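You operate a simulated robot arm through the tools that you are given. There is no shell and no other tool.

You are at the controls of a simulated robot arm. One attempt, no reset.

Task
Turn the white block out from under the hood and lay it on the small black mat.
Fine: switch the hood lamp off before you take the block; draw the yellow bolt to turn the turntable and push it in again. Where these are worked on the way, their far stop is far enough and under half their travel is too little: yellow bolt.

The check looks at the end state, three seconds after you hand in, the way a careful person would. Anything else that was tipped, shoved, dropped, spilled or broken makes it a failure.

Robot
A 7-joint arm with a two-finger parallel gripper, fixed in place. Base frame: the origin is at the foot of the arm, x ahead of it, y to its left, z up; the work surface is at about z = 760. Lengths are in mm, angles in rad, forces in N, time in s.
Its first joint turns from -2.601 to 2.601 rad. Payload 3.43 kg.
The TCP is the grasp point between the finger pads, 30 mm short of the fingertips. In the tool frame z runs along the fingers and y along their closing line. Largest opening 94 mm; finger width 28, thickness 10; the body of the gripper, 50 by 96 mm, starts 55 mm behind the TCP.
Orientation is that of the tool frame in the base frame, as a unit quaternion [w, x, y, z]. With the fingers straight down and closing along the base's y, the tool's x points along the base's -x, its y along +y and its z along -z.

Tools
- The arm moves only by the tool apply_moves. Its argument "deltas" is a list of rows, each an object (a shift or turn left out is 0, a gripper value left out holds the last) with "delta_pos": the shift along the tool's x, y, z in mm, a list of three; "angular": the turn, a rotation vector about the tool's x, y, z in rad, a list of three; "gripper": the opening, from 0 (shut) to 1 (fully open). In form: [{"delta_pos": [dx, dy, dz], "angular": [rx, ry, rz], "gripper": gripper}, ...]. A call has 1 to 20 rows; each row shifts and turns the commanded pose from where the row before left it, along the tool's axes as they then stand. A row lasts 0.2 s, in which the tool goes at most 50 mm and 0.15 rad; a call with a longer step from one row to the next is refused whole, and so is a gripper value outside its range. Where a pose cannot be reached the arm comes as near as it can. A force on the tool above 40 N (or 10 N above the force at the start of the call, whichever is more), or a blocked arm, ends the call early, and 0.2 s more pass. The fingers move at their own pace (about 45 mm/s each) and stop on an object; they squeeze with about 27 N. The grip force told is the motor's: it shows also when the fingers shut on nothing. Time passes only in rows, and 0.2 s behind the last, so rows that do not move let the fingers close. The reply holds the time, the measured pose of the TCP, the force on the tool along the base axes, the opening and the grip force, in the units named above and with some noise, with the torque about the TCP (base axes, N m) and any sound that the robot's microphone picked up.
- Cameras (640 x 400 px; columns grow to the right, rows downward): "scene" is fixed at [401.1, -500.3, 1369.6]; the picture's right is [0.06, -1.00, 0.00], its down [-0.74, -0.04, -0.67] and it looks along [0.67, 0.04, -0.74] (base axes); focal length 245 px, centre (320, 200). "wrist" rides on the gripper at [76, 14, -103] in the tool frame; the picture's right is [-0.18, 0.98, 0.00], its down [-0.75, -0.14, -0.64] and it looks along [-0.63, -0.12, 0.77] (tool axes); focal length 243 px, centre (320, 200). There is no depth. A picture from a camera that has moved, and an enlarged one, comes with that camera's place and axes in the base frame and with its lens.
- capture(camera): a new picture of that camera. The clock stands still meanwhile.
- close_up(camera, box): a new picture of the part [left, top, right, bottom] of that camera's present view, enlarged. The clock stands still meanwhile.
- sign_off(): hands the job in; it is judged then, once.

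Places have to be worked out from the pictures, the camera data and where the tool is seen. Open the gripper and draw the arm clear of the work before you hand the job in, unless the task says otherwise.

The tools are called after ">>>" by a JSON object that holds its "op" and its "data". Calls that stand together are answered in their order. apply_moves: Moves the arm, as the interface text tells. Its arguments: {"type":"object","properties":{"deltas":{"type":"array","items":{"type":"object","properties":{"delta_pos":{"type":"array","items":{"type":"number"}},"angular":{"type":"array","items":{"type":"number"}},"gripper":{"type":"number"}}}}},"required":["deltas"]} The other tools are called the same way: capture (camera) takes a picture; close_up (camera, box) takes an enlarged picture of a part of a camera's view; sign_off () hands the job in.

At the start:

```text
time_s: 0.0
eef_pos: [821.9, -547.9, 1134.0]
orientation: [0.0, 0.0, 1.0, 0.0]
ft_force: [0.2, -0.6, -0.5]
ft_torque: [0.0, -0.01, 0.02]
gripper_width: 93.7
gripper_force: 0.0
```

scene: 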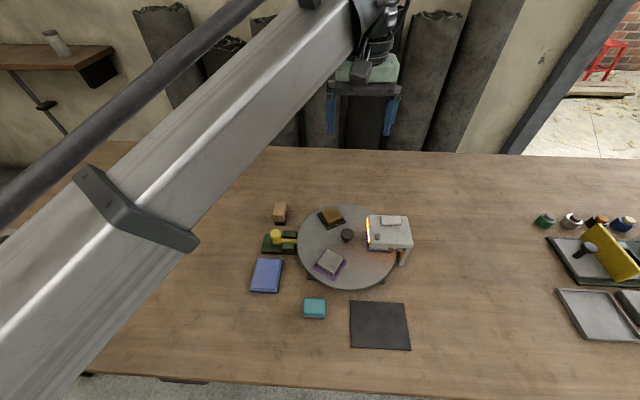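
wrist: 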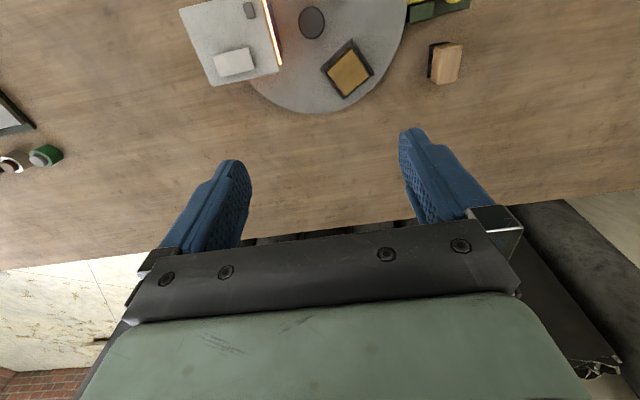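

I see a turntable with a hood on its right side, a yellow bolt on the left and a black mat in front. I start with enlarged pictures of the details.

>>> {"op": "close_up", "data": {"camera": "scene", "box": [240, 190, 440, 315]}}

>>> {"op": "close_up", "data": {"camera": "scene", "box": [350, 200, 430, 250]}}

>>> {"op": "close_up", "data": {"camera": "wrist", "box": [160, 0, 480, 200]}}

>>> {"op": "close_up", "data": {"camera": "scene", "box": [250, 200, 330, 250]}}

```text
3.20 times, centred on (340, 252) of scene
camera zoom: at [401.1, -500.3, 1369.6], right [0.06, -1.0, 0.0], down [-0.74, -0.04, -0.67], along [0.67, 0.04, -0.74], focal length 783 px, centre (256, 32)
```

zoom: 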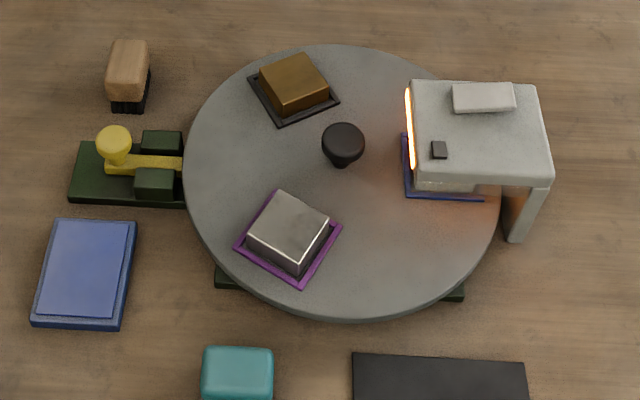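

```text
8.00 times, centred on (390, 225) of scene
camera zoom: at [401.1, -500.3, 1369.6], right [0.06, -1.0, 0.0], down [-0.74, -0.04, -0.67], along [0.67, 0.04, -0.74], focal length 1957 px, centre (-240, 0)
```

zoom: 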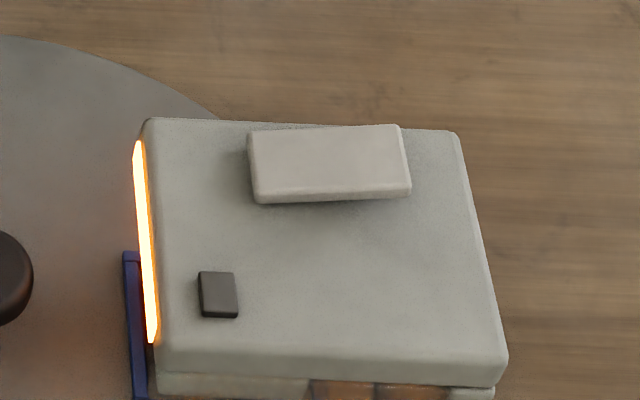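

```text
2.00 times, centred on (320, 100) of wrist
camera zoom: at [745.8, -534.5, 1236.9], right [0.18, 0.98, 0.0], down [0.75, -0.14, 0.64], along [0.63, -0.12, -0.77], focal length 485 px, centre (320, 400)
```

zoom: 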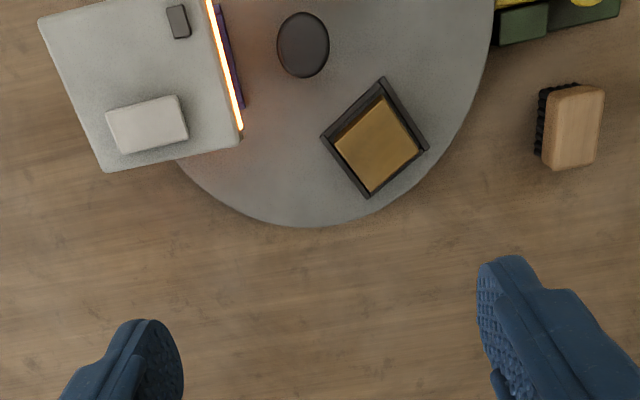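

```text
8.00 times, centred on (290, 225) of scene
camera zoom: at [401.1, -500.3, 1369.6], right [0.06, -1.0, 0.0], down [-0.74, -0.04, -0.67], along [0.67, 0.04, -0.74], focal length 1957 px, centre (560, 0)
```

zoom: 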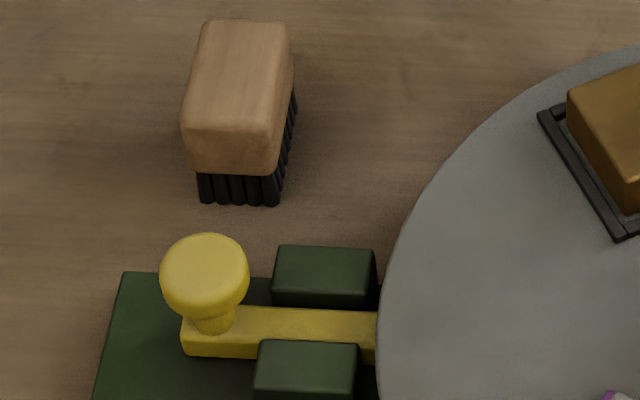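

The turntable centre (black knob) works out to about (771, -549) with its surface near z 800. The hood top is at about z 857, x 720–820, y -707…-602, and the small dark button on it at about (748, -621). I move the arm nearer for a closer wrist view of the hood top.

>>> {"op": "apply_moves", "data": {"deltas": [{"delta_pos": [16.4, -14.4, 26]}, {"delta_pos": [16.4, -14.4, 26]}, {"delta_pos": [16.4, -14.4, 26]}, {"delta_pos": [16.4, -14.4, 26]}, {"delta_pos": [16.4, -14.4, 26]}, {}]}}

>>> {"op": "capture", "data": {"camera": "wrist"}}

>>> {"op": "capture", "data": {"camera": "scene"}}

```text
time_s: 1.4
eef_pos: [738.5, -621.2, 1002.2]
orientation: [0.0, 0.0, 1.0, 0.0]
ft_force: [0.3, 0.5, 0.3]
ft_torque: [-0.04, 0.0, 0.0]
gripper_width: 94.1
gripper_force: 0.1
```

```text
taken
camera wrist: at [663.0, -606.6, 1106.2], right [0.18, 0.98, 0.0], down [0.75, -0.14, 0.64], along [0.63, -0.12, -0.77], focal length 243 px, centre (320, 200)
```

wrist: 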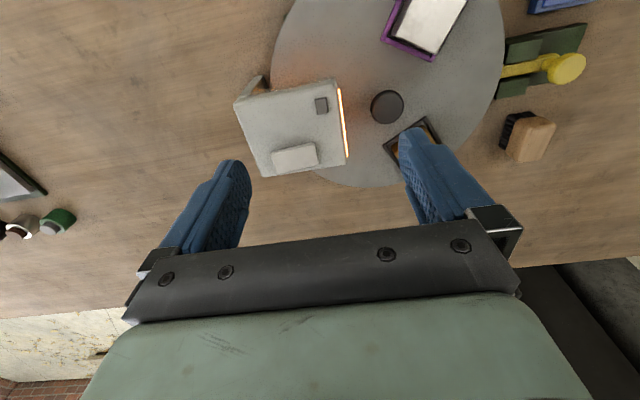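

```text
taken
```

scene: 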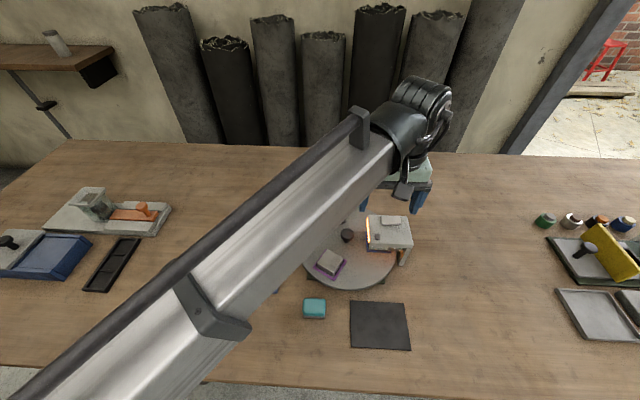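

Good view from above. I enlarge the hood, the bolt and the knob in the wrist picture to judge the details.

>>> {"op": "close_up", "data": {"camera": "wrist", "box": [225, 60, 385, 190]}}

>>> {"op": "close_up", "data": {"camera": "wrist", "box": [470, 0, 630, 160]}}

>>> {"op": "close_up", "data": {"camera": "scene", "box": [300, 200, 420, 300]}}

```text
3.08 times, centred on (305, 125) of wrist
camera zoom: at [663.0, -606.6, 1106.2], right [0.18, 0.98, 0.0], down [0.75, -0.14, 0.64], along [0.63, -0.12, -0.77], focal length 746 px, centre (366, 431)
```

zoom: 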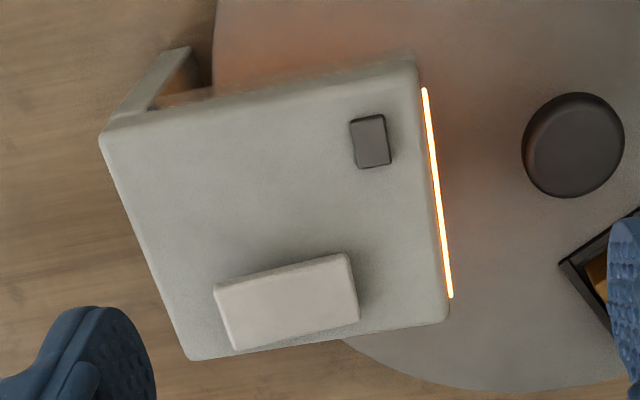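

```text
2.50 times, centred on (550, 80) of wrist
camera zoom: at [663.0, -606.6, 1106.2], right [0.18, 0.98, 0.0], down [0.75, -0.14, 0.64], along [0.63, -0.12, -0.77], focal length 606 px, centre (-255, 500)
```

zoom: 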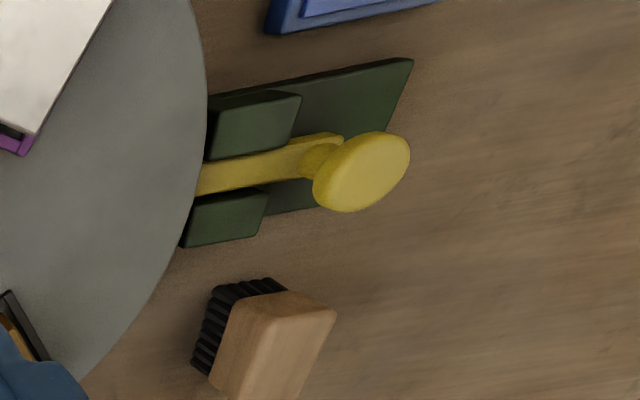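

```text
4.00 times, centred on (360, 250) of scene
camera zoom: at [401.1, -500.3, 1369.6], right [0.06, -1.0, 0.0], down [-0.74, -0.04, -0.67], along [0.67, 0.04, -0.74], focal length 978 px, centre (160, 0)
```

zoom: 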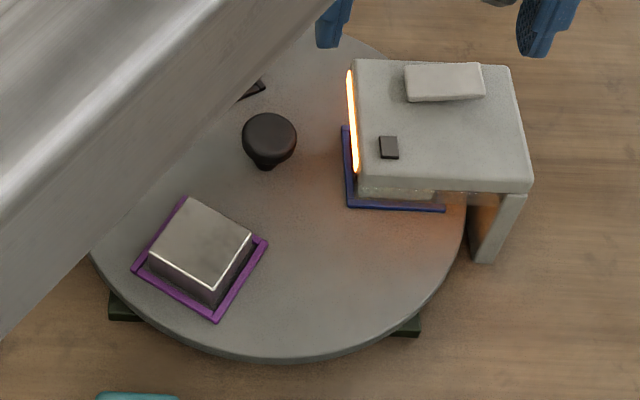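

The dark push-button on the hood's top at about (748, -621, 860) looks like the lamp switch, and the pale slab further back lies at a slight skew, so I treat it as a loose thing not to be touched. I draw back and tilt the tool to look under the hood from the front.

>>> {"op": "apply_moves", "data": {"deltas": [{"delta_pos": [30, 4, 20]}, {"delta_pos": [30, 4, 24]}, {"delta_pos": [20, 4, 36]}, {"delta_pos": [12, 5, 36]}, {"angular": [0, -0.125, 0]}, {"angular": [0, -0.125, 0]}, {"angular": [0, -0.125, 0]}, {"angular": [0, -0.125, 0]}, {}]}}

>>> {"op": "capture", "data": {"camera": "wrist"}}

```text
time_s: 3.4
eef_pos: [646.3, -602.2, 887.7]
orientation: [0.249, 0.0, 0.969, 0.0]
ft_force: [-0.8, -0.3, 0.5]
ft_torque: [0.0, 0.02, 0.0]
gripper_width: 94.3
gripper_force: 0.0
```

```text
taken
camera wrist: at [531.7, -589.0, 941.4], right [0.16, 0.98, 0.09], down [0.35, -0.14, 0.93], along [0.92, -0.12, -0.37], focal length 243 px, centre (320, 200)
```

wrist: 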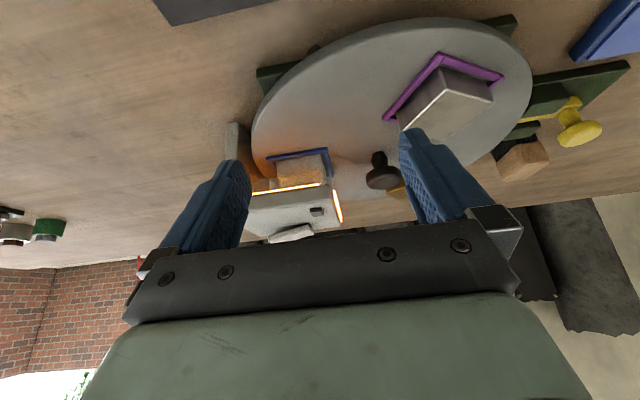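

The wrist view is upside down here (picture-down is up), and it shows the block in a blue frame under the hood. I enlarge it.

>>> {"op": "close_up", "data": {"camera": "wrist", "box": [220, 110, 380, 250]}}

>>> {"op": "close_up", "data": {"camera": "wrist", "box": [470, 50, 640, 190]}}

>>> {"op": "close_up", "data": {"camera": "wrist", "box": [340, 40, 520, 200]}}

>>> {"op": "close_up", "data": {"camera": "scene", "box": [340, 195, 430, 275]}}

```text
2.86 times, centred on (300, 180) of wrist
camera zoom: at [531.7, -589.0, 941.4], right [0.16, 0.98, 0.09], down [0.35, -0.14, 0.93], along [0.92, -0.12, -0.37], focal length 693 px, centre (377, 257)
```

zoom: 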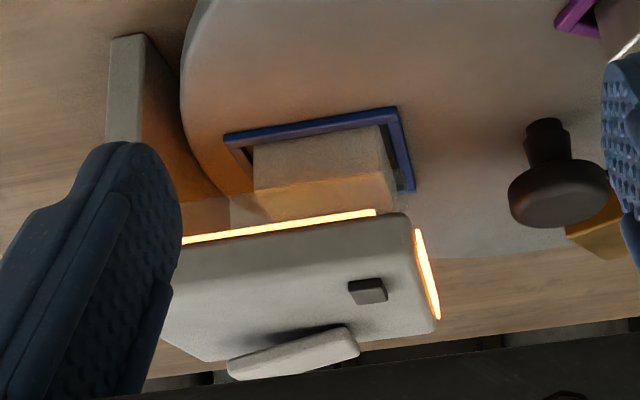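

```text
2.86 times, centred on (555, 120) of wrist
camera zoom: at [531.7, -589.0, 941.4], right [0.16, 0.98, 0.09], down [0.35, -0.14, 0.93], along [0.92, -0.12, -0.37], focal length 693 px, centre (-351, 429)
```

zoom: 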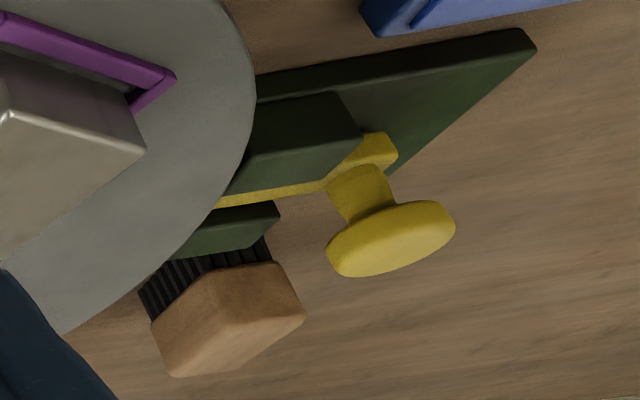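

```text
2.50 times, centred on (430, 120) of wrist
camera zoom: at [531.7, -589.0, 941.4], right [0.16, 0.98, 0.09], down [0.35, -0.14, 0.93], along [0.92, -0.12, -0.37], focal length 606 px, centre (45, 400)
```

zoom: 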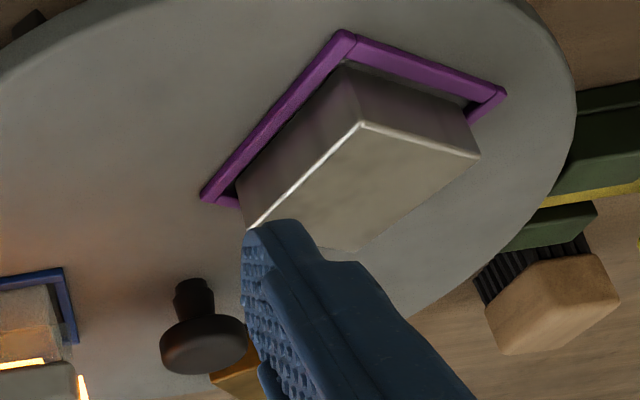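

```text
5.00 times, centred on (385, 235) of scene
camera zoom: at [401.1, -500.3, 1369.6], right [0.06, -1.0, 0.0], down [-0.74, -0.04, -0.67], along [0.67, 0.04, -0.74], focal length 1223 px, centre (-5, 25)
```

zoom: 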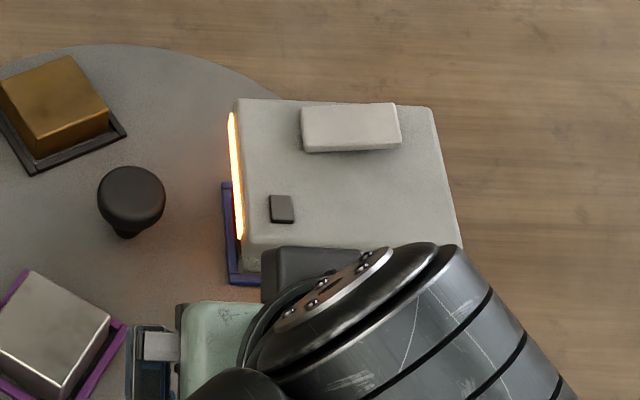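

The block sits in a blue frame under the hood, which is open at the front and towards the centre and has its wall on the -y side. I straighten the tool, shut the fingers and go above the dark button for a close look before pressing.

>>> {"op": "apply_moves", "data": {"deltas": [{"angular": [0, 0.125, 0], "gripper": 0}, {"angular": [0, 0.125, 0]}, {"angular": [0, 0.125, 0]}, {"angular": [0, 0.125, 0]}, {"delta_pos": [0, 0, -30]}, {"delta_pos": [-10, -2, -20]}, {"delta_pos": [-30, -5, 0]}, {"delta_pos": [-30, -5, 0]}, {"delta_pos": [-28, -6, 0]}, {}]}}

>>> {"op": "capture", "data": {"camera": "wrist"}}

>>> {"op": "close_up", "data": {"camera": "wrist", "box": [200, 60, 440, 210]}}

>>> {"op": "close_up", "data": {"camera": "scene", "box": [340, 180, 430, 260]}}

```text
time_s: 5.6
eef_pos: [745.1, -619.8, 938.2]
orientation: [0.001, 0.001, 1.0, 0.0]
ft_force: [0.5, 0.3, 0.2]
ft_torque: [-0.01, 0.0, -0.03]
gripper_width: 0.2
gripper_force: 27.2
```

```text
taken
camera wrist: at [670.0, -606.0, 1040.0], right [0.18, 0.98, 0.0], down [0.75, -0.14, 0.64], along [0.63, -0.12, -0.77], focal length 243 px, centre (320, 200)
```

wrist: 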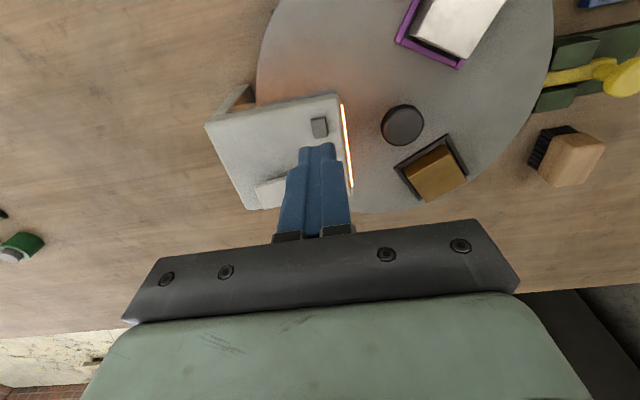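

```text
2.67 times, centred on (320, 135) of wrist
camera zoom: at [670.0, -606.0, 1040.0], right [0.18, 0.98, 0.0], down [0.75, -0.14, 0.64], along [0.63, -0.12, -0.77], focal length 647 px, centre (320, 373)
```

zoom: 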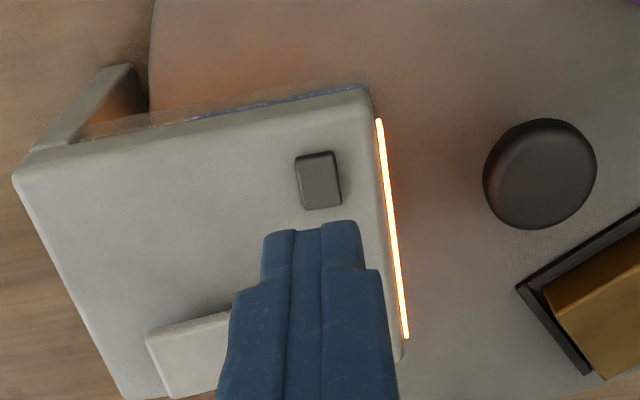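

```text
5.00 times, centred on (385, 220) of scene
camera zoom: at [401.1, -500.3, 1369.6], right [0.06, -1.0, 0.0], down [-0.74, -0.04, -0.67], along [0.67, 0.04, -0.74], focal length 1223 px, centre (-5, 100)
```

zoom: 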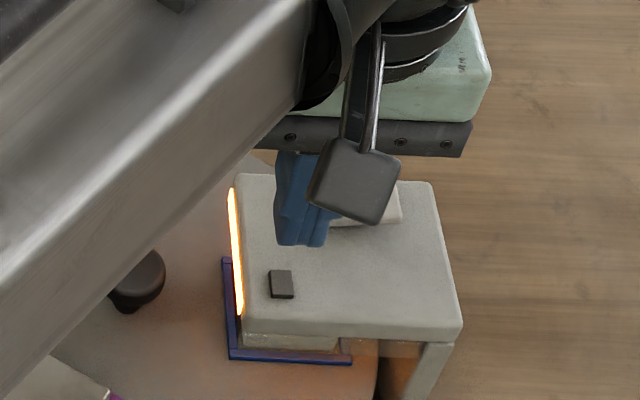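

The tool stands right above the button at (745, -620), whose top I put at about z 864; fingertips are at about 908. I go down most of the way and then in fine steps.

>>> {"op": "apply_moves", "data": {"deltas": [{"delta_pos": [0, 0, 14]}, {"delta_pos": [0, 0, 14]}, {"delta_pos": [0, 0, 8]}, {"delta_pos": [0, 0, 3]}, {"delta_pos": [0, 0, 2]}, {}]}}

>>> {"op": "close_up", "data": {"camera": "wrist", "box": [200, 60, 440, 210]}}

>>> {"op": "close_up", "data": {"camera": "scene", "box": [340, 180, 430, 260]}}

```text
time_s: 7.0
eef_pos: [745.2, -620.7, 896.0]
orientation: [-0.001, 0.0, 1.0, 0.0]
ft_force: [0.8, -0.3, -0.3]
ft_torque: [0.01, 0.02, 0.02]
gripper_width: 0.0
gripper_force: 27.0
```

```text
2.67 times, centred on (320, 135) of wrist
camera zoom: at [669.6, -607.1, 999.6], right [0.18, 0.98, 0.0], down [0.75, -0.14, 0.64], along [0.63, -0.12, -0.77], focal length 647 px, centre (320, 373)
```

zoom: 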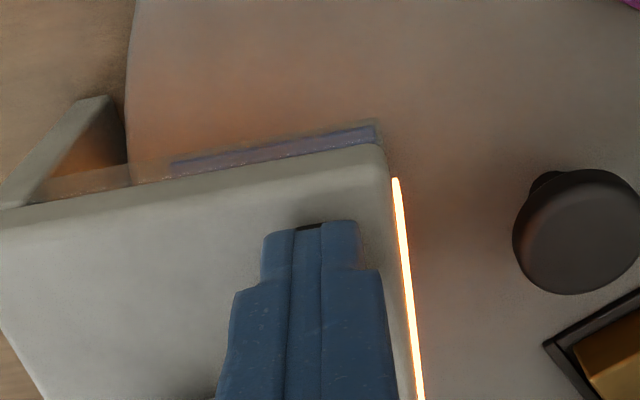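

```text
5.00 times, centred on (385, 220) of scene
camera zoom: at [401.1, -500.3, 1369.6], right [0.06, -1.0, 0.0], down [-0.74, -0.04, -0.67], along [0.67, 0.04, -0.74], focal length 1223 px, centre (-5, 100)
```

zoom: 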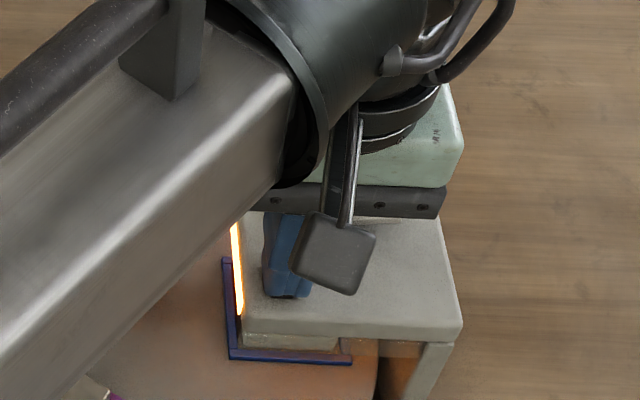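

The tips are at about z 866 with no contact yet, and the button is directly below. I press on in 1 mm steps and watch the force and sound.

>>> {"op": "apply_moves", "data": {"deltas": [{"delta_pos": [0, 0, 1]}, {"delta_pos": [0, 0, 1]}, {"delta_pos": [0, 0, 1]}, {}]}}

```text
time_s: 8.0
eef_pos: [745.5, -620.2, 896.5]
orientation: [0.001, 0.0, 1.0, -0.001]
ft_force: [-2.4, 0.0, 28.2]
ft_torque: [0.06, 0.46, 0.1]
gripper_width: 0.0
gripper_force: 26.9
```

There is contact with 28 N at tip height about 866, with no sound told. I check whether the lamp changed.

>>> {"op": "close_up", "data": {"camera": "scene", "box": [340, 180, 430, 260]}}

>>> {"op": "close_up", "data": {"camera": "wrist", "box": [200, 60, 440, 210]}}

```text
5.00 times, centred on (385, 220) of scene
camera zoom: at [401.1, -500.3, 1369.6], right [0.06, -1.0, 0.0], down [-0.74, -0.04, -0.67], along [0.67, 0.04, -0.74], focal length 1223 px, centre (-5, 100)
```

zoom: 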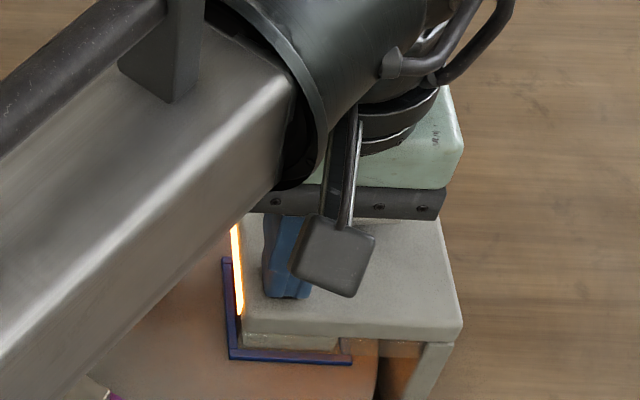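

```text
2.67 times, centred on (320, 135) of wrist
camera zoom: at [669.2, -607.0, 998.9], right [0.18, 0.98, 0.0], down [0.75, -0.14, 0.64], along [0.63, -0.12, -0.77], focal length 647 px, centre (320, 373)
```

zoom: 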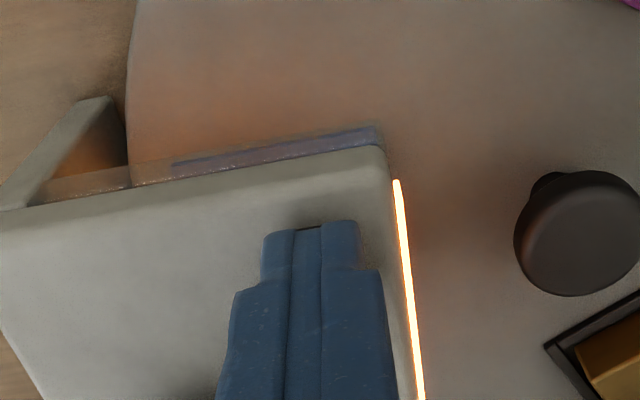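

The lamp is still lit, and the torque suggests the contact is at the near (-x) side of the fingertips, maybe a rocker with a raised end. I back off and look at the button more closely from a low angle.

>>> {"op": "apply_moves", "data": {"deltas": [{"delta_pos": [0, 0, -4]}, {"delta_pos": [0, 0, -20]}, {"delta_pos": [20, 0, -20]}, {"delta_pos": [30, 0, 0]}, {"delta_pos": [20, 0, 0], "angular": [0, -0.125, 0]}, {"angular": [0, -0.125, 0]}, {"angular": [0, -0.125, 0]}, {}]}}

>>> {"op": "close_up", "data": {"camera": "wrist", "box": [220, 60, 420, 220]}}

>>> {"op": "close_up", "data": {"camera": "scene", "box": [360, 205, 420, 255]}}

```text
time_s: 9.8
eef_pos: [676.1, -621.1, 938.8]
orientation: [0.187, 0.001, 0.982, 0.001]
ft_force: [-0.5, -0.5, 0.7]
ft_torque: [0.02, -0.01, -0.01]
gripper_width: 0.0
gripper_force: 26.1
```

```text
2.50 times, centred on (320, 140) of wrist
camera zoom: at [567.7, -607.5, 1006.0], right [0.17, 0.98, 0.07], down [0.46, -0.14, 0.87], along [0.87, -0.12, -0.48], focal length 606 px, centre (320, 350)
```

zoom: 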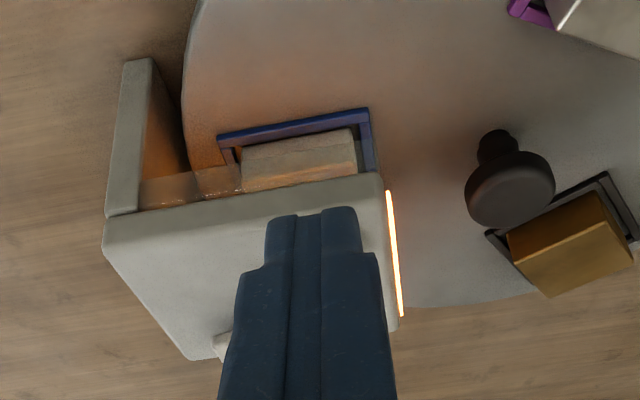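

```text
8.00 times, centred on (390, 230) of scene
camera zoom: at [401.1, -500.3, 1369.6], right [0.06, -1.0, 0.0], down [-0.74, -0.04, -0.67], along [0.67, 0.04, -0.74], focal length 1957 px, centre (-240, -40)
```

zoom: 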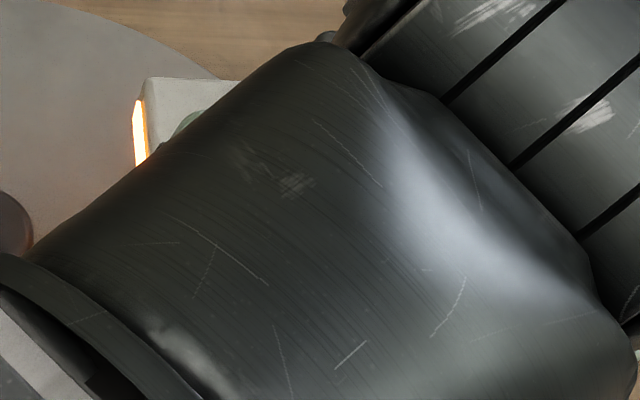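

The closed fingers hide the button, so I open them and look between.

>>> {"op": "apply_moves", "data": {"deltas": [{"delta_pos": [20, 12, 0], "gripper": 1}, {"delta_pos": [0, 0, 20]}, {"delta_pos": [0, 0, 15]}, {}, {}]}}

>>> {"op": "close_up", "data": {"camera": "wrist", "box": [240, 110, 380, 220]}}

>>> {"op": "capture", "data": {"camera": "wrist"}}

```text
time_s: 11.0
eef_pos: [669.7, -609.9, 896.7]
orientation: [0.185, -0.001, 0.983, 0.0]
ft_force: [-0.3, 0.2, 0.4]
ft_torque: [-0.02, 0.0, 0.04]
gripper_width: 94.1
gripper_force: 0.1
```

```text
3.64 times, centred on (310, 165) of wrist
camera zoom: at [562.0, -595.9, 966.0], right [0.17, 0.98, 0.07], down [0.47, -0.14, 0.87], along [0.87, -0.12, -0.48], focal length 882 px, centre (356, 327)
```

zoom: 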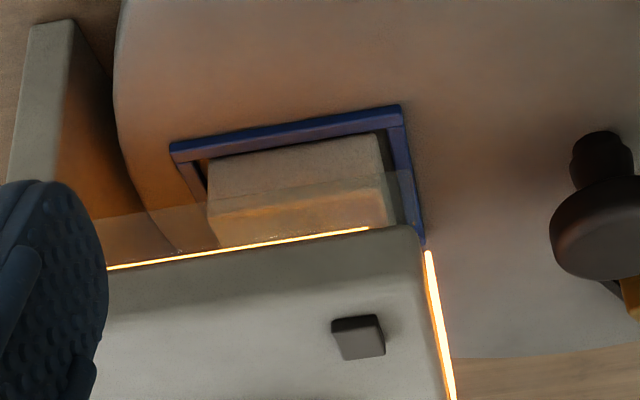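

```text
taken
camera wrist: at [562.0, -595.9, 966.0], right [0.17, 0.98, 0.07], down [0.47, -0.14, 0.87], along [0.87, -0.12, -0.48], focal length 243 px, centre (320, 200)
```

wrist: 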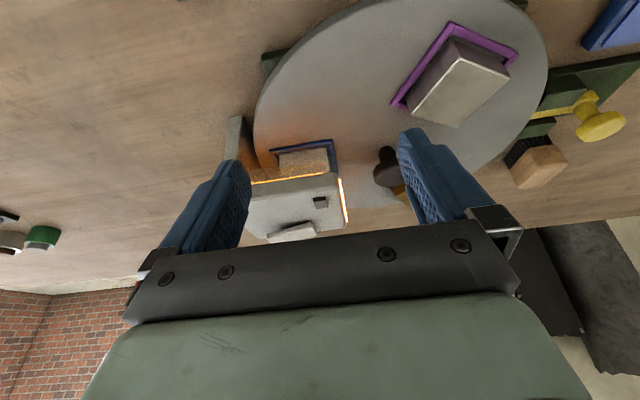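

The dark piece looks like a rocker with its near end raised. I zoom in more to be sure.

>>> {"op": "close_up", "data": {"camera": "wrist", "box": [300, 185, 350, 217]}}

>>> {"op": "close_up", "data": {"camera": "wrist", "box": [265, 210, 325, 248]}}

```text
12.50 times, centred on (325, 201) of wrist
camera zoom: at [562.0, -595.9, 966.0], right [0.17, 0.98, 0.07], down [0.47, -0.14, 0.87], along [0.87, -0.12, -0.48], focal length 3033 px, centre (258, 188)
```

zoom: 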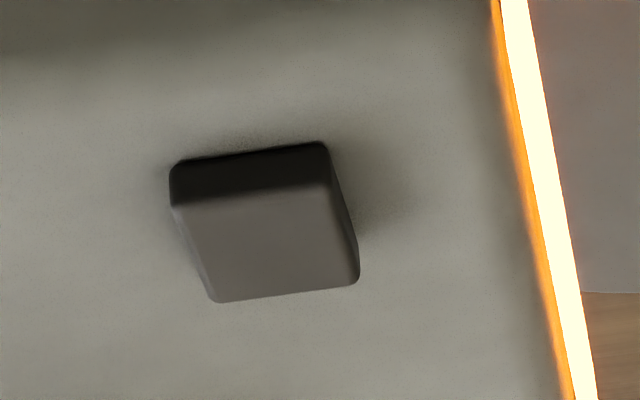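

```text
10.53 times, centred on (295, 229) of wrist
camera zoom: at [562.0, -595.9, 966.0], right [0.17, 0.98, 0.07], down [0.47, -0.14, 0.87], along [0.87, -0.12, -0.48], focal length 2554 px, centre (583, -105)
```

zoom: 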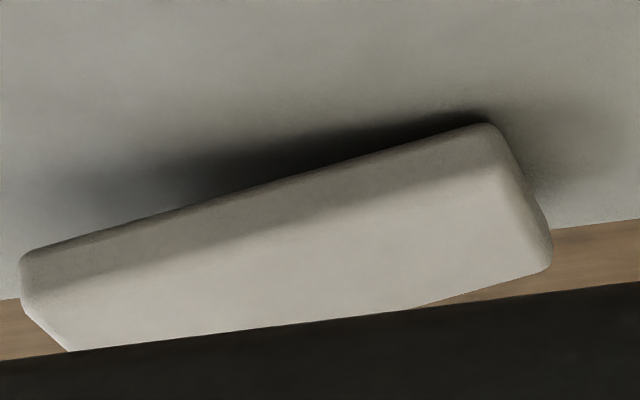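

The pale slab appears tilted against the hood top, so it may be the lamp's rocker rather than a loose thing. I take a nearly level profile view from the front to tell.

>>> {"op": "apply_moves", "data": {"deltas": [{"angular": [0, -0.126, 0]}, {"angular": [0, -0.126, 0]}, {"angular": [0, -0.126, 0]}, {"delta_pos": [7.2, -27, 7.7]}, {"delta_pos": [7.2, -27, 7.7]}, {}]}}

>>> {"op": "capture", "data": {"camera": "wrist"}}

>>> {"op": "close_up", "data": {"camera": "wrist", "box": [260, 150, 400, 240]}}

```text
time_s: 12.4
eef_pos: [670.5, -662.9, 876.4]
orientation: [0.368, 0.0, 0.93, 0.0]
ft_force: [0.0, -0.2, 0.1]
ft_torque: [0.0, -0.03, 0.0]
gripper_width: 94.0
gripper_force: 0.0
```

```text
taken
camera wrist: at [545.1, -649.6, 899.7], right [0.13, 0.98, 0.13], down [0.11, -0.14, 0.98], along [0.98, -0.12, -0.13], focal length 243 px, centre (320, 200)
```

wrist: 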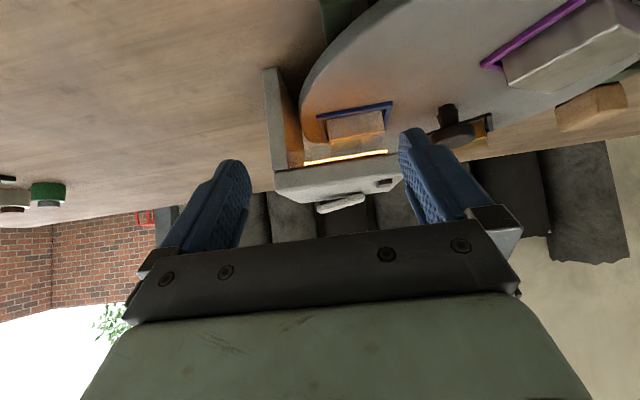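

```text
4.44 times, centred on (330, 195) of wrist
camera zoom: at [545.1, -649.6, 899.7], right [0.13, 0.98, 0.13], down [0.11, -0.14, 0.98], along [0.98, -0.12, -0.13], focal length 1078 px, centre (276, 222)
```

zoom: 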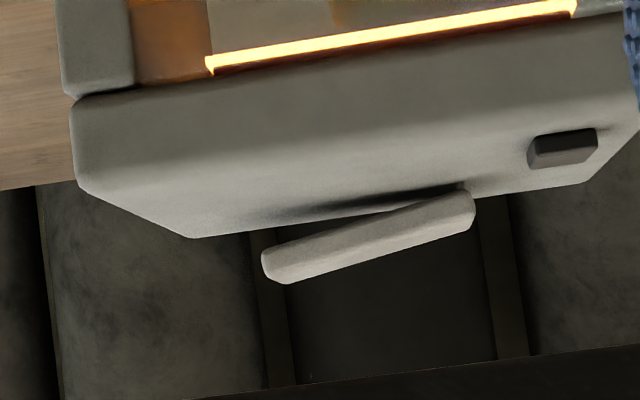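

The slab is clearly a tilted paddle: its -y end stands up and its +y end is down, like a rocker switch in the "on" position. I enlarge once more to find its pivot.

>>> {"op": "close_up", "data": {"camera": "wrist", "box": [305, 180, 375, 225]}}

>>> {"op": "close_up", "data": {"camera": "wrist", "box": [360, 170, 410, 202]}}

```text
8.89 times, centred on (340, 202) of wrist
camera zoom: at [545.1, -649.6, 899.7], right [0.13, 0.98, 0.13], down [0.11, -0.14, 0.98], along [0.98, -0.12, -0.13], focal length 2157 px, centre (142, 178)
```

zoom: 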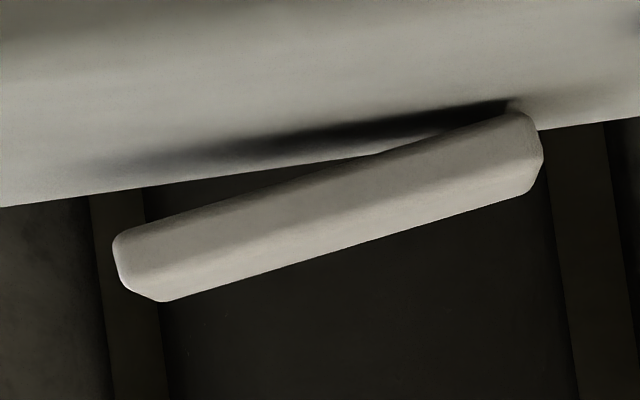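

```text
12.50 times, centred on (385, 186) of wrist
camera zoom: at [545.1, -649.6, 899.7], right [0.13, 0.98, 0.13], down [0.11, -0.14, 0.98], along [0.98, -0.12, -0.13], focal length 3033 px, centre (-492, 375)
```

zoom: 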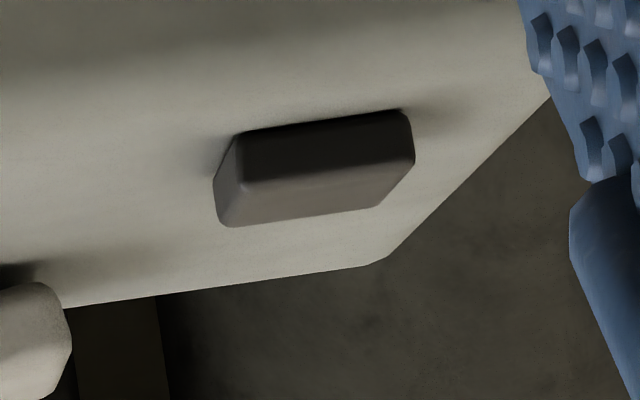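

The paddle's raised -y end sits near (790, -682, top about z 880) with a gap under it, so it must be pivoted: it is the lamp's rocker. I shut the fingers, keep this tilt for reach, and move above the raised end.

>>> {"op": "apply_moves", "data": {"deltas": [{"delta_pos": [-18.5, 0, -19.7], "gripper": 0}, {"delta_pos": [-18.5, 0, -19.7]}, {}, {}, {"delta_pos": [-26.5, -5.7, 24.9]}, {"delta_pos": [-26.5, -5.7, 24.9]}, {"delta_pos": [-26.5, -5.7, 24.9]}, {}]}}

>>> {"op": "capture", "data": {"camera": "wrist"}}

>>> {"op": "capture", "data": {"camera": "scene"}}

```text
time_s: 14.2
eef_pos: [782.2, -680.7, 929.4]
orientation: [0.368, 0.0, 0.93, 0.0]
ft_force: [-0.1, 0.5, 0.9]
ft_torque: [0.0, 0.01, 0.03]
gripper_width: 0.0
gripper_force: 26.9
```

```text
taken
camera wrist: at [656.2, -666.9, 953.2], right [0.13, 0.98, 0.13], down [0.11, -0.14, 0.98], along [0.98, -0.12, -0.13], focal length 243 px, centre (320, 200)
```

wrist: 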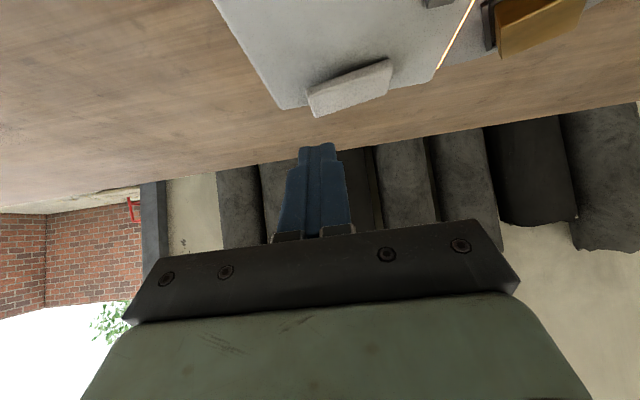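

```text
taken
```

scene: 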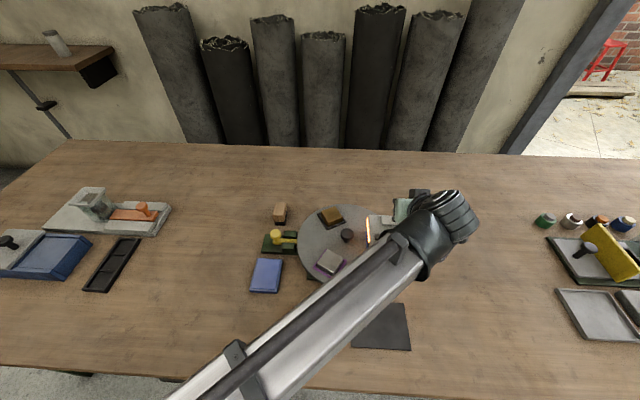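

Reach is fine, and this view puts the paddle's raised end at y ≈ -681, x 775–803. I shift +4 in y and come down onto it in small steps.

>>> {"op": "apply_moves", "data": {"deltas": [{"delta_pos": [3.4, 2, 3.6]}, {"delta_pos": [3.4, 2, 3.6]}, {"delta_pos": [2.7, 0, 2.9]}, {"delta_pos": [1.4, 0, 1.5]}, {"delta_pos": [1.0, 0, 1.1]}, {"delta_pos": [1.0, 0, 1.1]}, {"delta_pos": [1.0, 0, 1.1]}, {}]}}

>>> {"op": "close_up", "data": {"camera": "wrist", "box": [240, 20, 440, 160]}}

```text
time_s: 16.0
eef_pos: [779.3, -676.3, 910.5]
orientation: [0.368, 0.0, 0.93, 0.001]
ft_force: [0.1, -0.3, 1.8]
ft_torque: [-0.05, -0.01, 0.0]
gripper_width: 0.1
gripper_force: 27.6
```

```text
2.86 times, centred on (340, 90) of wrist
camera zoom: at [654.4, -662.7, 933.6], right [0.13, 0.98, 0.13], down [0.11, -0.14, 0.98], along [0.98, -0.12, -0.13], focal length 693 px, centre (263, 514)
```

zoom: 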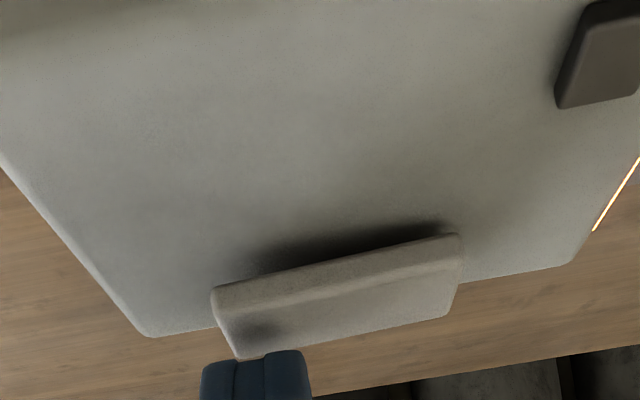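

Contact is just starting (about 2 N), with the tip over the far half of the raised end. I shift 4 mm back and press on in small steps.

>>> {"op": "apply_moves", "data": {"deltas": [{"delta_pos": [2.9, 0, -2.7]}, {"delta_pos": [1.4, 0, 1.5]}, {"delta_pos": [1.4, 0, 1.5]}, {"delta_pos": [1.4, 0, 1.5]}, {}]}}

>>> {"op": "close_up", "data": {"camera": "wrist", "box": [240, 0, 440, 140]}}

>>> {"op": "close_up", "data": {"camera": "scene", "box": [340, 180, 430, 260]}}

```text
time_s: 17.2
eef_pos: [775.2, -676.3, 907.8]
orientation: [0.37, 0.001, 0.929, -0.001]
ft_force: [-2.1, -0.4, 23.9]
ft_torque: [0.18, -0.22, 0.02]
gripper_width: 0.3
gripper_force: 26.9
heard: click
```

```text
2.86 times, centred on (340, 70) of wrist
camera zoom: at [650.0, -662.7, 929.7], right [0.14, 0.98, 0.13], down [0.11, -0.14, 0.98], along [0.99, -0.12, -0.12], focal length 693 px, centre (263, 571)
```

zoom: 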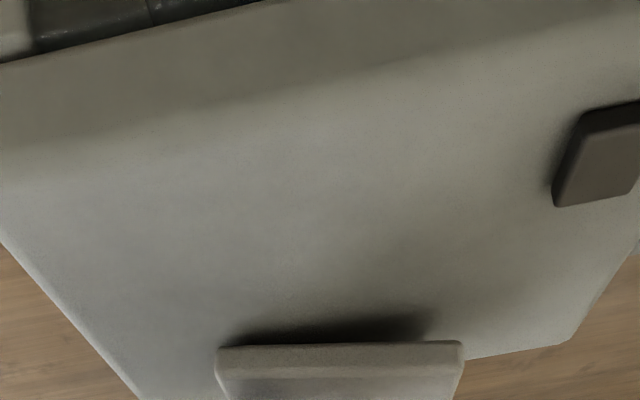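

```text
5.00 times, centred on (385, 220) of scene
camera zoom: at [401.1, -500.3, 1369.6], right [0.06, -1.0, 0.0], down [-0.74, -0.04, -0.67], along [0.67, 0.04, -0.74], focal length 1223 px, centre (-5, 100)
```

zoom: 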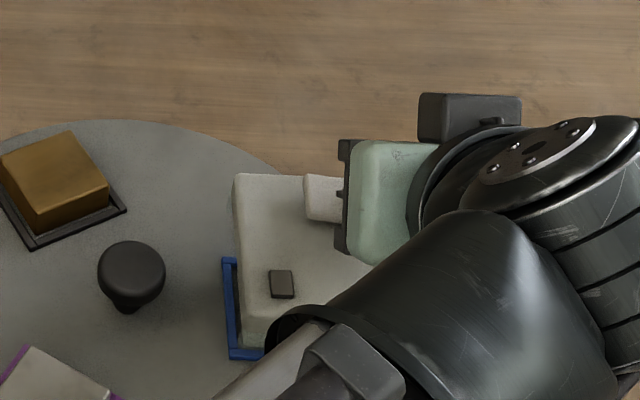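

A click was heard and the lamp strip is dark: the lamp is off. I lift away, straighten the tool, and go above the yellow bolt near (769, -357).

>>> {"op": "apply_moves", "data": {"deltas": [{"delta_pos": [-13.7, 0, -14.6]}, {"delta_pos": [-24, 0, -25.5]}, {"delta_pos": [-24, 0, -25.5]}, {"angular": [0, 0.126, 0]}, {"angular": [0, 0.126, 0]}, {"angular": [0, 0.126, 0]}, {"angular": [0, 0.126, 0]}, {"angular": [0, 0.126, 0]}, {"angular": [0, 0.126, 0]}, {"delta_pos": [1, 45, 0]}, {"delta_pos": [1, 45, 0]}, {"delta_pos": [1, 45, 0]}, {"delta_pos": [1, 45, 0]}, {"delta_pos": [1, 45, 0]}, {"delta_pos": [1, 45, 0]}, {"delta_pos": [0, 40, 0], "gripper": 0.55}, {}]}}

>>> {"op": "capture", "data": {"camera": "wrist"}}

>>> {"op": "close_up", "data": {"camera": "scene", "box": [250, 190, 430, 300]}}

```text
time_s: 20.8
eef_pos: [769.8, -363.7, 994.4]
orientation: [-0.002, 0.0, 1.0, 0.0]
ft_force: [0.1, -0.3, 0.1]
ft_torque: [0.02, 0.02, 0.0]
gripper_width: 50.4
gripper_force: 0.1
```

```text
taken
camera wrist: at [693.5, -350.4, 1098.4], right [0.18, 0.98, 0.0], down [0.76, -0.14, 0.64], along [0.63, -0.12, -0.77], focal length 243 px, centre (320, 200)
```

wrist: 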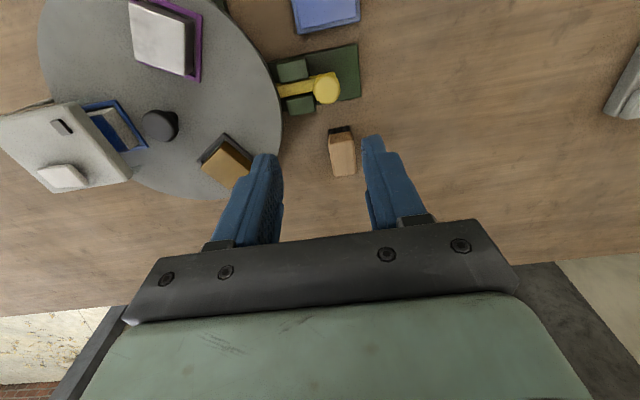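

```text
3.56 times, centred on (340, 245) of scene
camera zoom: at [401.1, -500.3, 1369.6], right [0.06, -1.0, 0.0], down [-0.74, -0.04, -0.67], along [0.67, 0.04, -0.74], focal length 870 px, centre (249, 40)
```

zoom: 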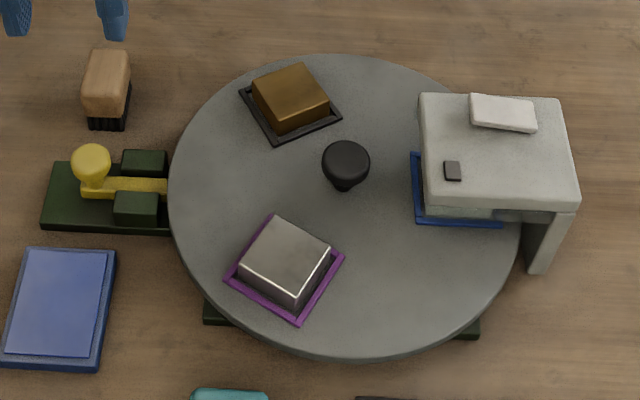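

The lamp stays off. I enlarge the bolt in this new view to locate its head and guides well.

>>> {"op": "close_up", "data": {"camera": "wrist", "box": [255, 30, 375, 130]}}

>>> {"op": "close_up", "data": {"camera": "scene", "box": [250, 215, 320, 265]}}

>>> {"op": "close_up", "data": {"camera": "wrist", "box": [20, 80, 200, 200]}}

```text
4.00 times, centred on (315, 80) of wrist
camera zoom: at [693.5, -350.4, 1098.4], right [0.18, 0.98, 0.0], down [0.76, -0.14, 0.64], along [0.63, -0.12, -0.77], focal length 970 px, centre (340, 680)
```

zoom: 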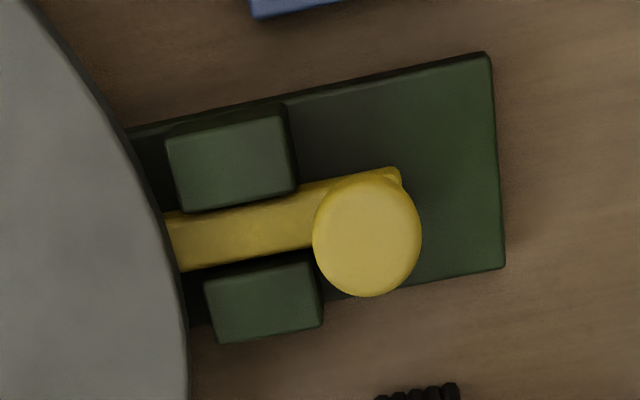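

```text
8.00 times, centred on (285, 240) of scene
camera zoom: at [401.1, -500.3, 1369.6], right [0.06, -1.0, 0.0], down [-0.74, -0.04, -0.67], along [0.67, 0.04, -0.74], focal length 1957 px, centre (600, -120)
```

zoom: 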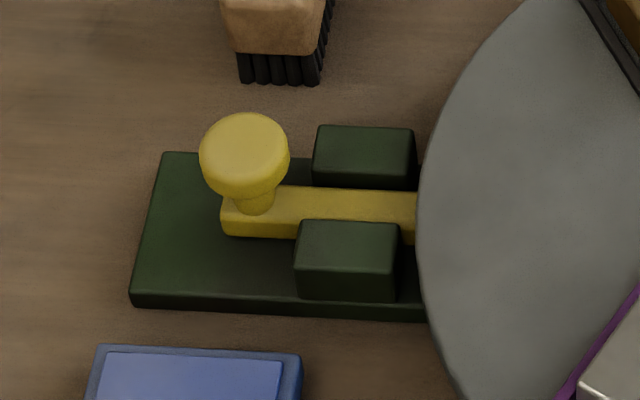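

```text
3.33 times, centred on (110, 140) of wrist
camera zoom: at [693.5, -350.4, 1098.4], right [0.18, 0.98, 0.0], down [0.76, -0.14, 0.64], along [0.63, -0.12, -0.77], focal length 809 px, centre (1020, 400)
```

zoom: 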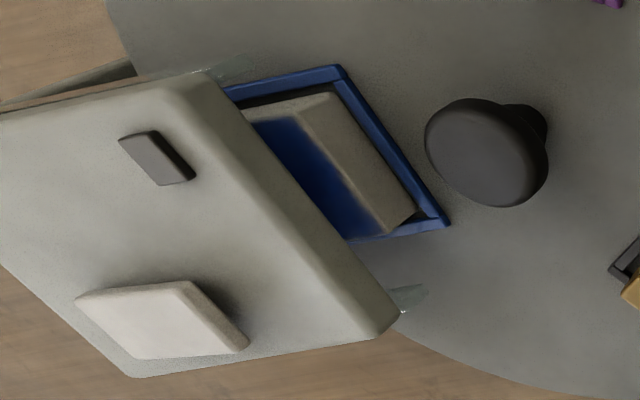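

There seem to be translucent panes at the hood's edges and an odd blue patch on the block. I enlarge these parts before working the bolt.

>>> {"op": "close_up", "data": {"camera": "wrist", "box": [75, 90, 155, 160]}}

>>> {"op": "close_up", "data": {"camera": "scene", "box": [360, 210, 420, 270]}}

```text
5.71 times, centred on (115, 125) of wrist
camera zoom: at [693.5, -350.4, 1098.4], right [0.18, 0.98, 0.0], down [0.76, -0.14, 0.64], along [0.63, -0.12, -0.77], focal length 1386 px, centre (1491, 629)
```

zoom: 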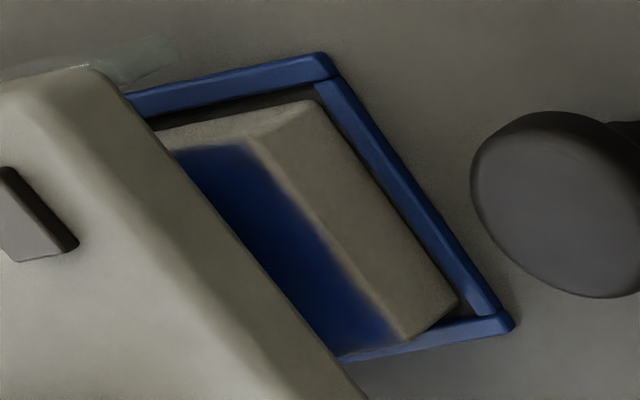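

```text
6.67 times, centred on (390, 240) of scene
camera zoom: at [401.1, -500.3, 1369.6], right [0.06, -1.0, 0.0], down [-0.74, -0.04, -0.67], along [0.67, 0.04, -0.74], focal length 1631 px, centre (-147, -67)
```

zoom: 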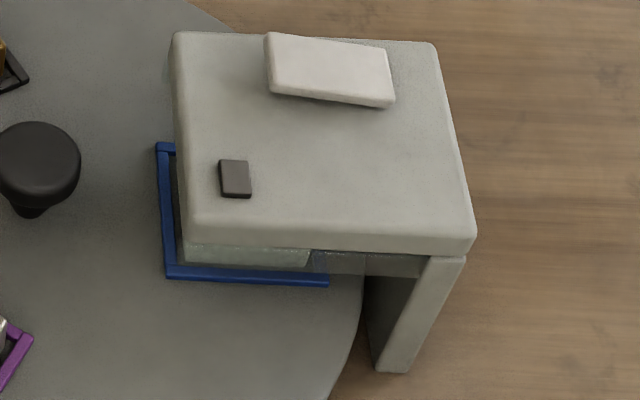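

The white block has a blue patch on top, so I'll grip it only by its sides later. The bolt head is a 30 mm mushroom centred at about (771.5, -357), top z about 815; I descend over it with the fingers 50 mm open.

>>> {"op": "apply_moves", "data": {"deltas": [{"delta_pos": [-0.7, 3.3, 36]}, {"delta_pos": [-0.8, 3.4, 36]}, {"delta_pos": [0, 0, 36]}, {"delta_pos": [0, 0, 30]}, {"delta_pos": [0, 0, 8]}, {}]}}

>>> {"op": "close_up", "data": {"camera": "wrist", "box": [220, 80, 420, 220]}}

>>> {"op": "close_up", "data": {"camera": "scene", "box": [250, 190, 330, 260]}}

```text
time_s: 22.2
eef_pos: [771.1, -358.0, 847.8]
orientation: [-0.002, 0.0, 1.0, 0.0]
ft_force: [-0.1, -0.3, 0.2]
ft_torque: [-0.02, -0.04, 0.02]
gripper_width: 51.8
gripper_force: 0.0
```

```text
2.86 times, centred on (320, 150) of wrist
camera zoom: at [694.9, -345.2, 951.2], right [0.18, 0.98, 0.0], down [0.76, -0.14, 0.64], along [0.63, -0.12, -0.77], focal length 693 px, centre (320, 343)
```

zoom: 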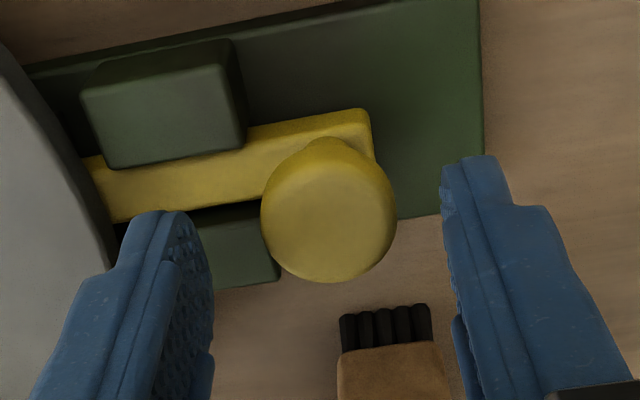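

```text
5.71 times, centred on (290, 225) of scene
camera zoom: at [401.1, -500.3, 1369.6], right [0.06, -1.0, 0.0], down [-0.74, -0.04, -0.67], along [0.67, 0.04, -0.74], focal length 1398 px, centre (491, 57)
```

zoom: 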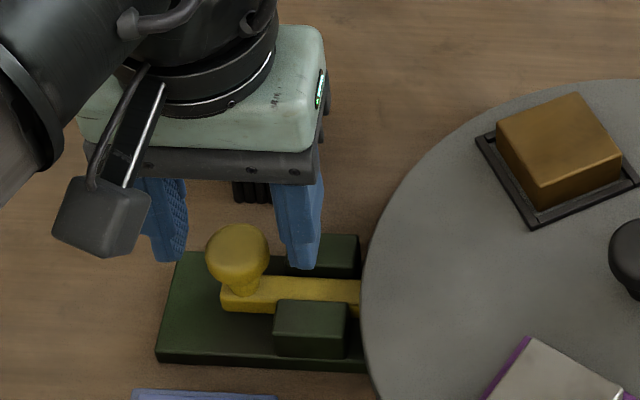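

The head is centred between the fingers. I lower 20 mm and close on the head.

>>> {"op": "apply_moves", "data": {"deltas": [{"delta_pos": [0, 0, 10]}, {"delta_pos": [0, 0, 7]}, {"delta_pos": [0, 0, 3]}, {"gripper": 0.2}, {"gripper": 0.2}, {"gripper": 0.2}, {}]}}

>>> {"op": "close_up", "data": {"camera": "scene", "box": [250, 190, 330, 260]}}

```text
time_s: 23.8
eef_pos: [769.4, -357.6, 827.9]
orientation: [-0.002, -0.001, 1.0, 0.001]
ft_force: [-0.3, 21.6, -0.6]
ft_torque: [0.42, -0.1, 0.02]
gripper_width: 28.8
gripper_force: 45.1
```

```text
5.71 times, centred on (290, 225) of scene
camera zoom: at [401.1, -500.3, 1369.6], right [0.06, -1.0, 0.0], down [-0.74, -0.04, -0.67], along [0.67, 0.04, -0.74], focal length 1398 px, centre (491, 57)
```

zoom: 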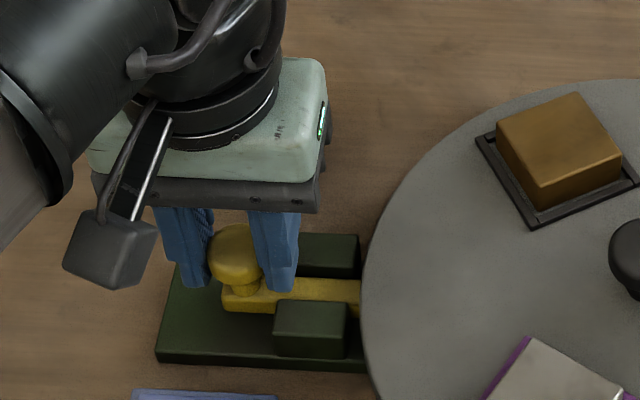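

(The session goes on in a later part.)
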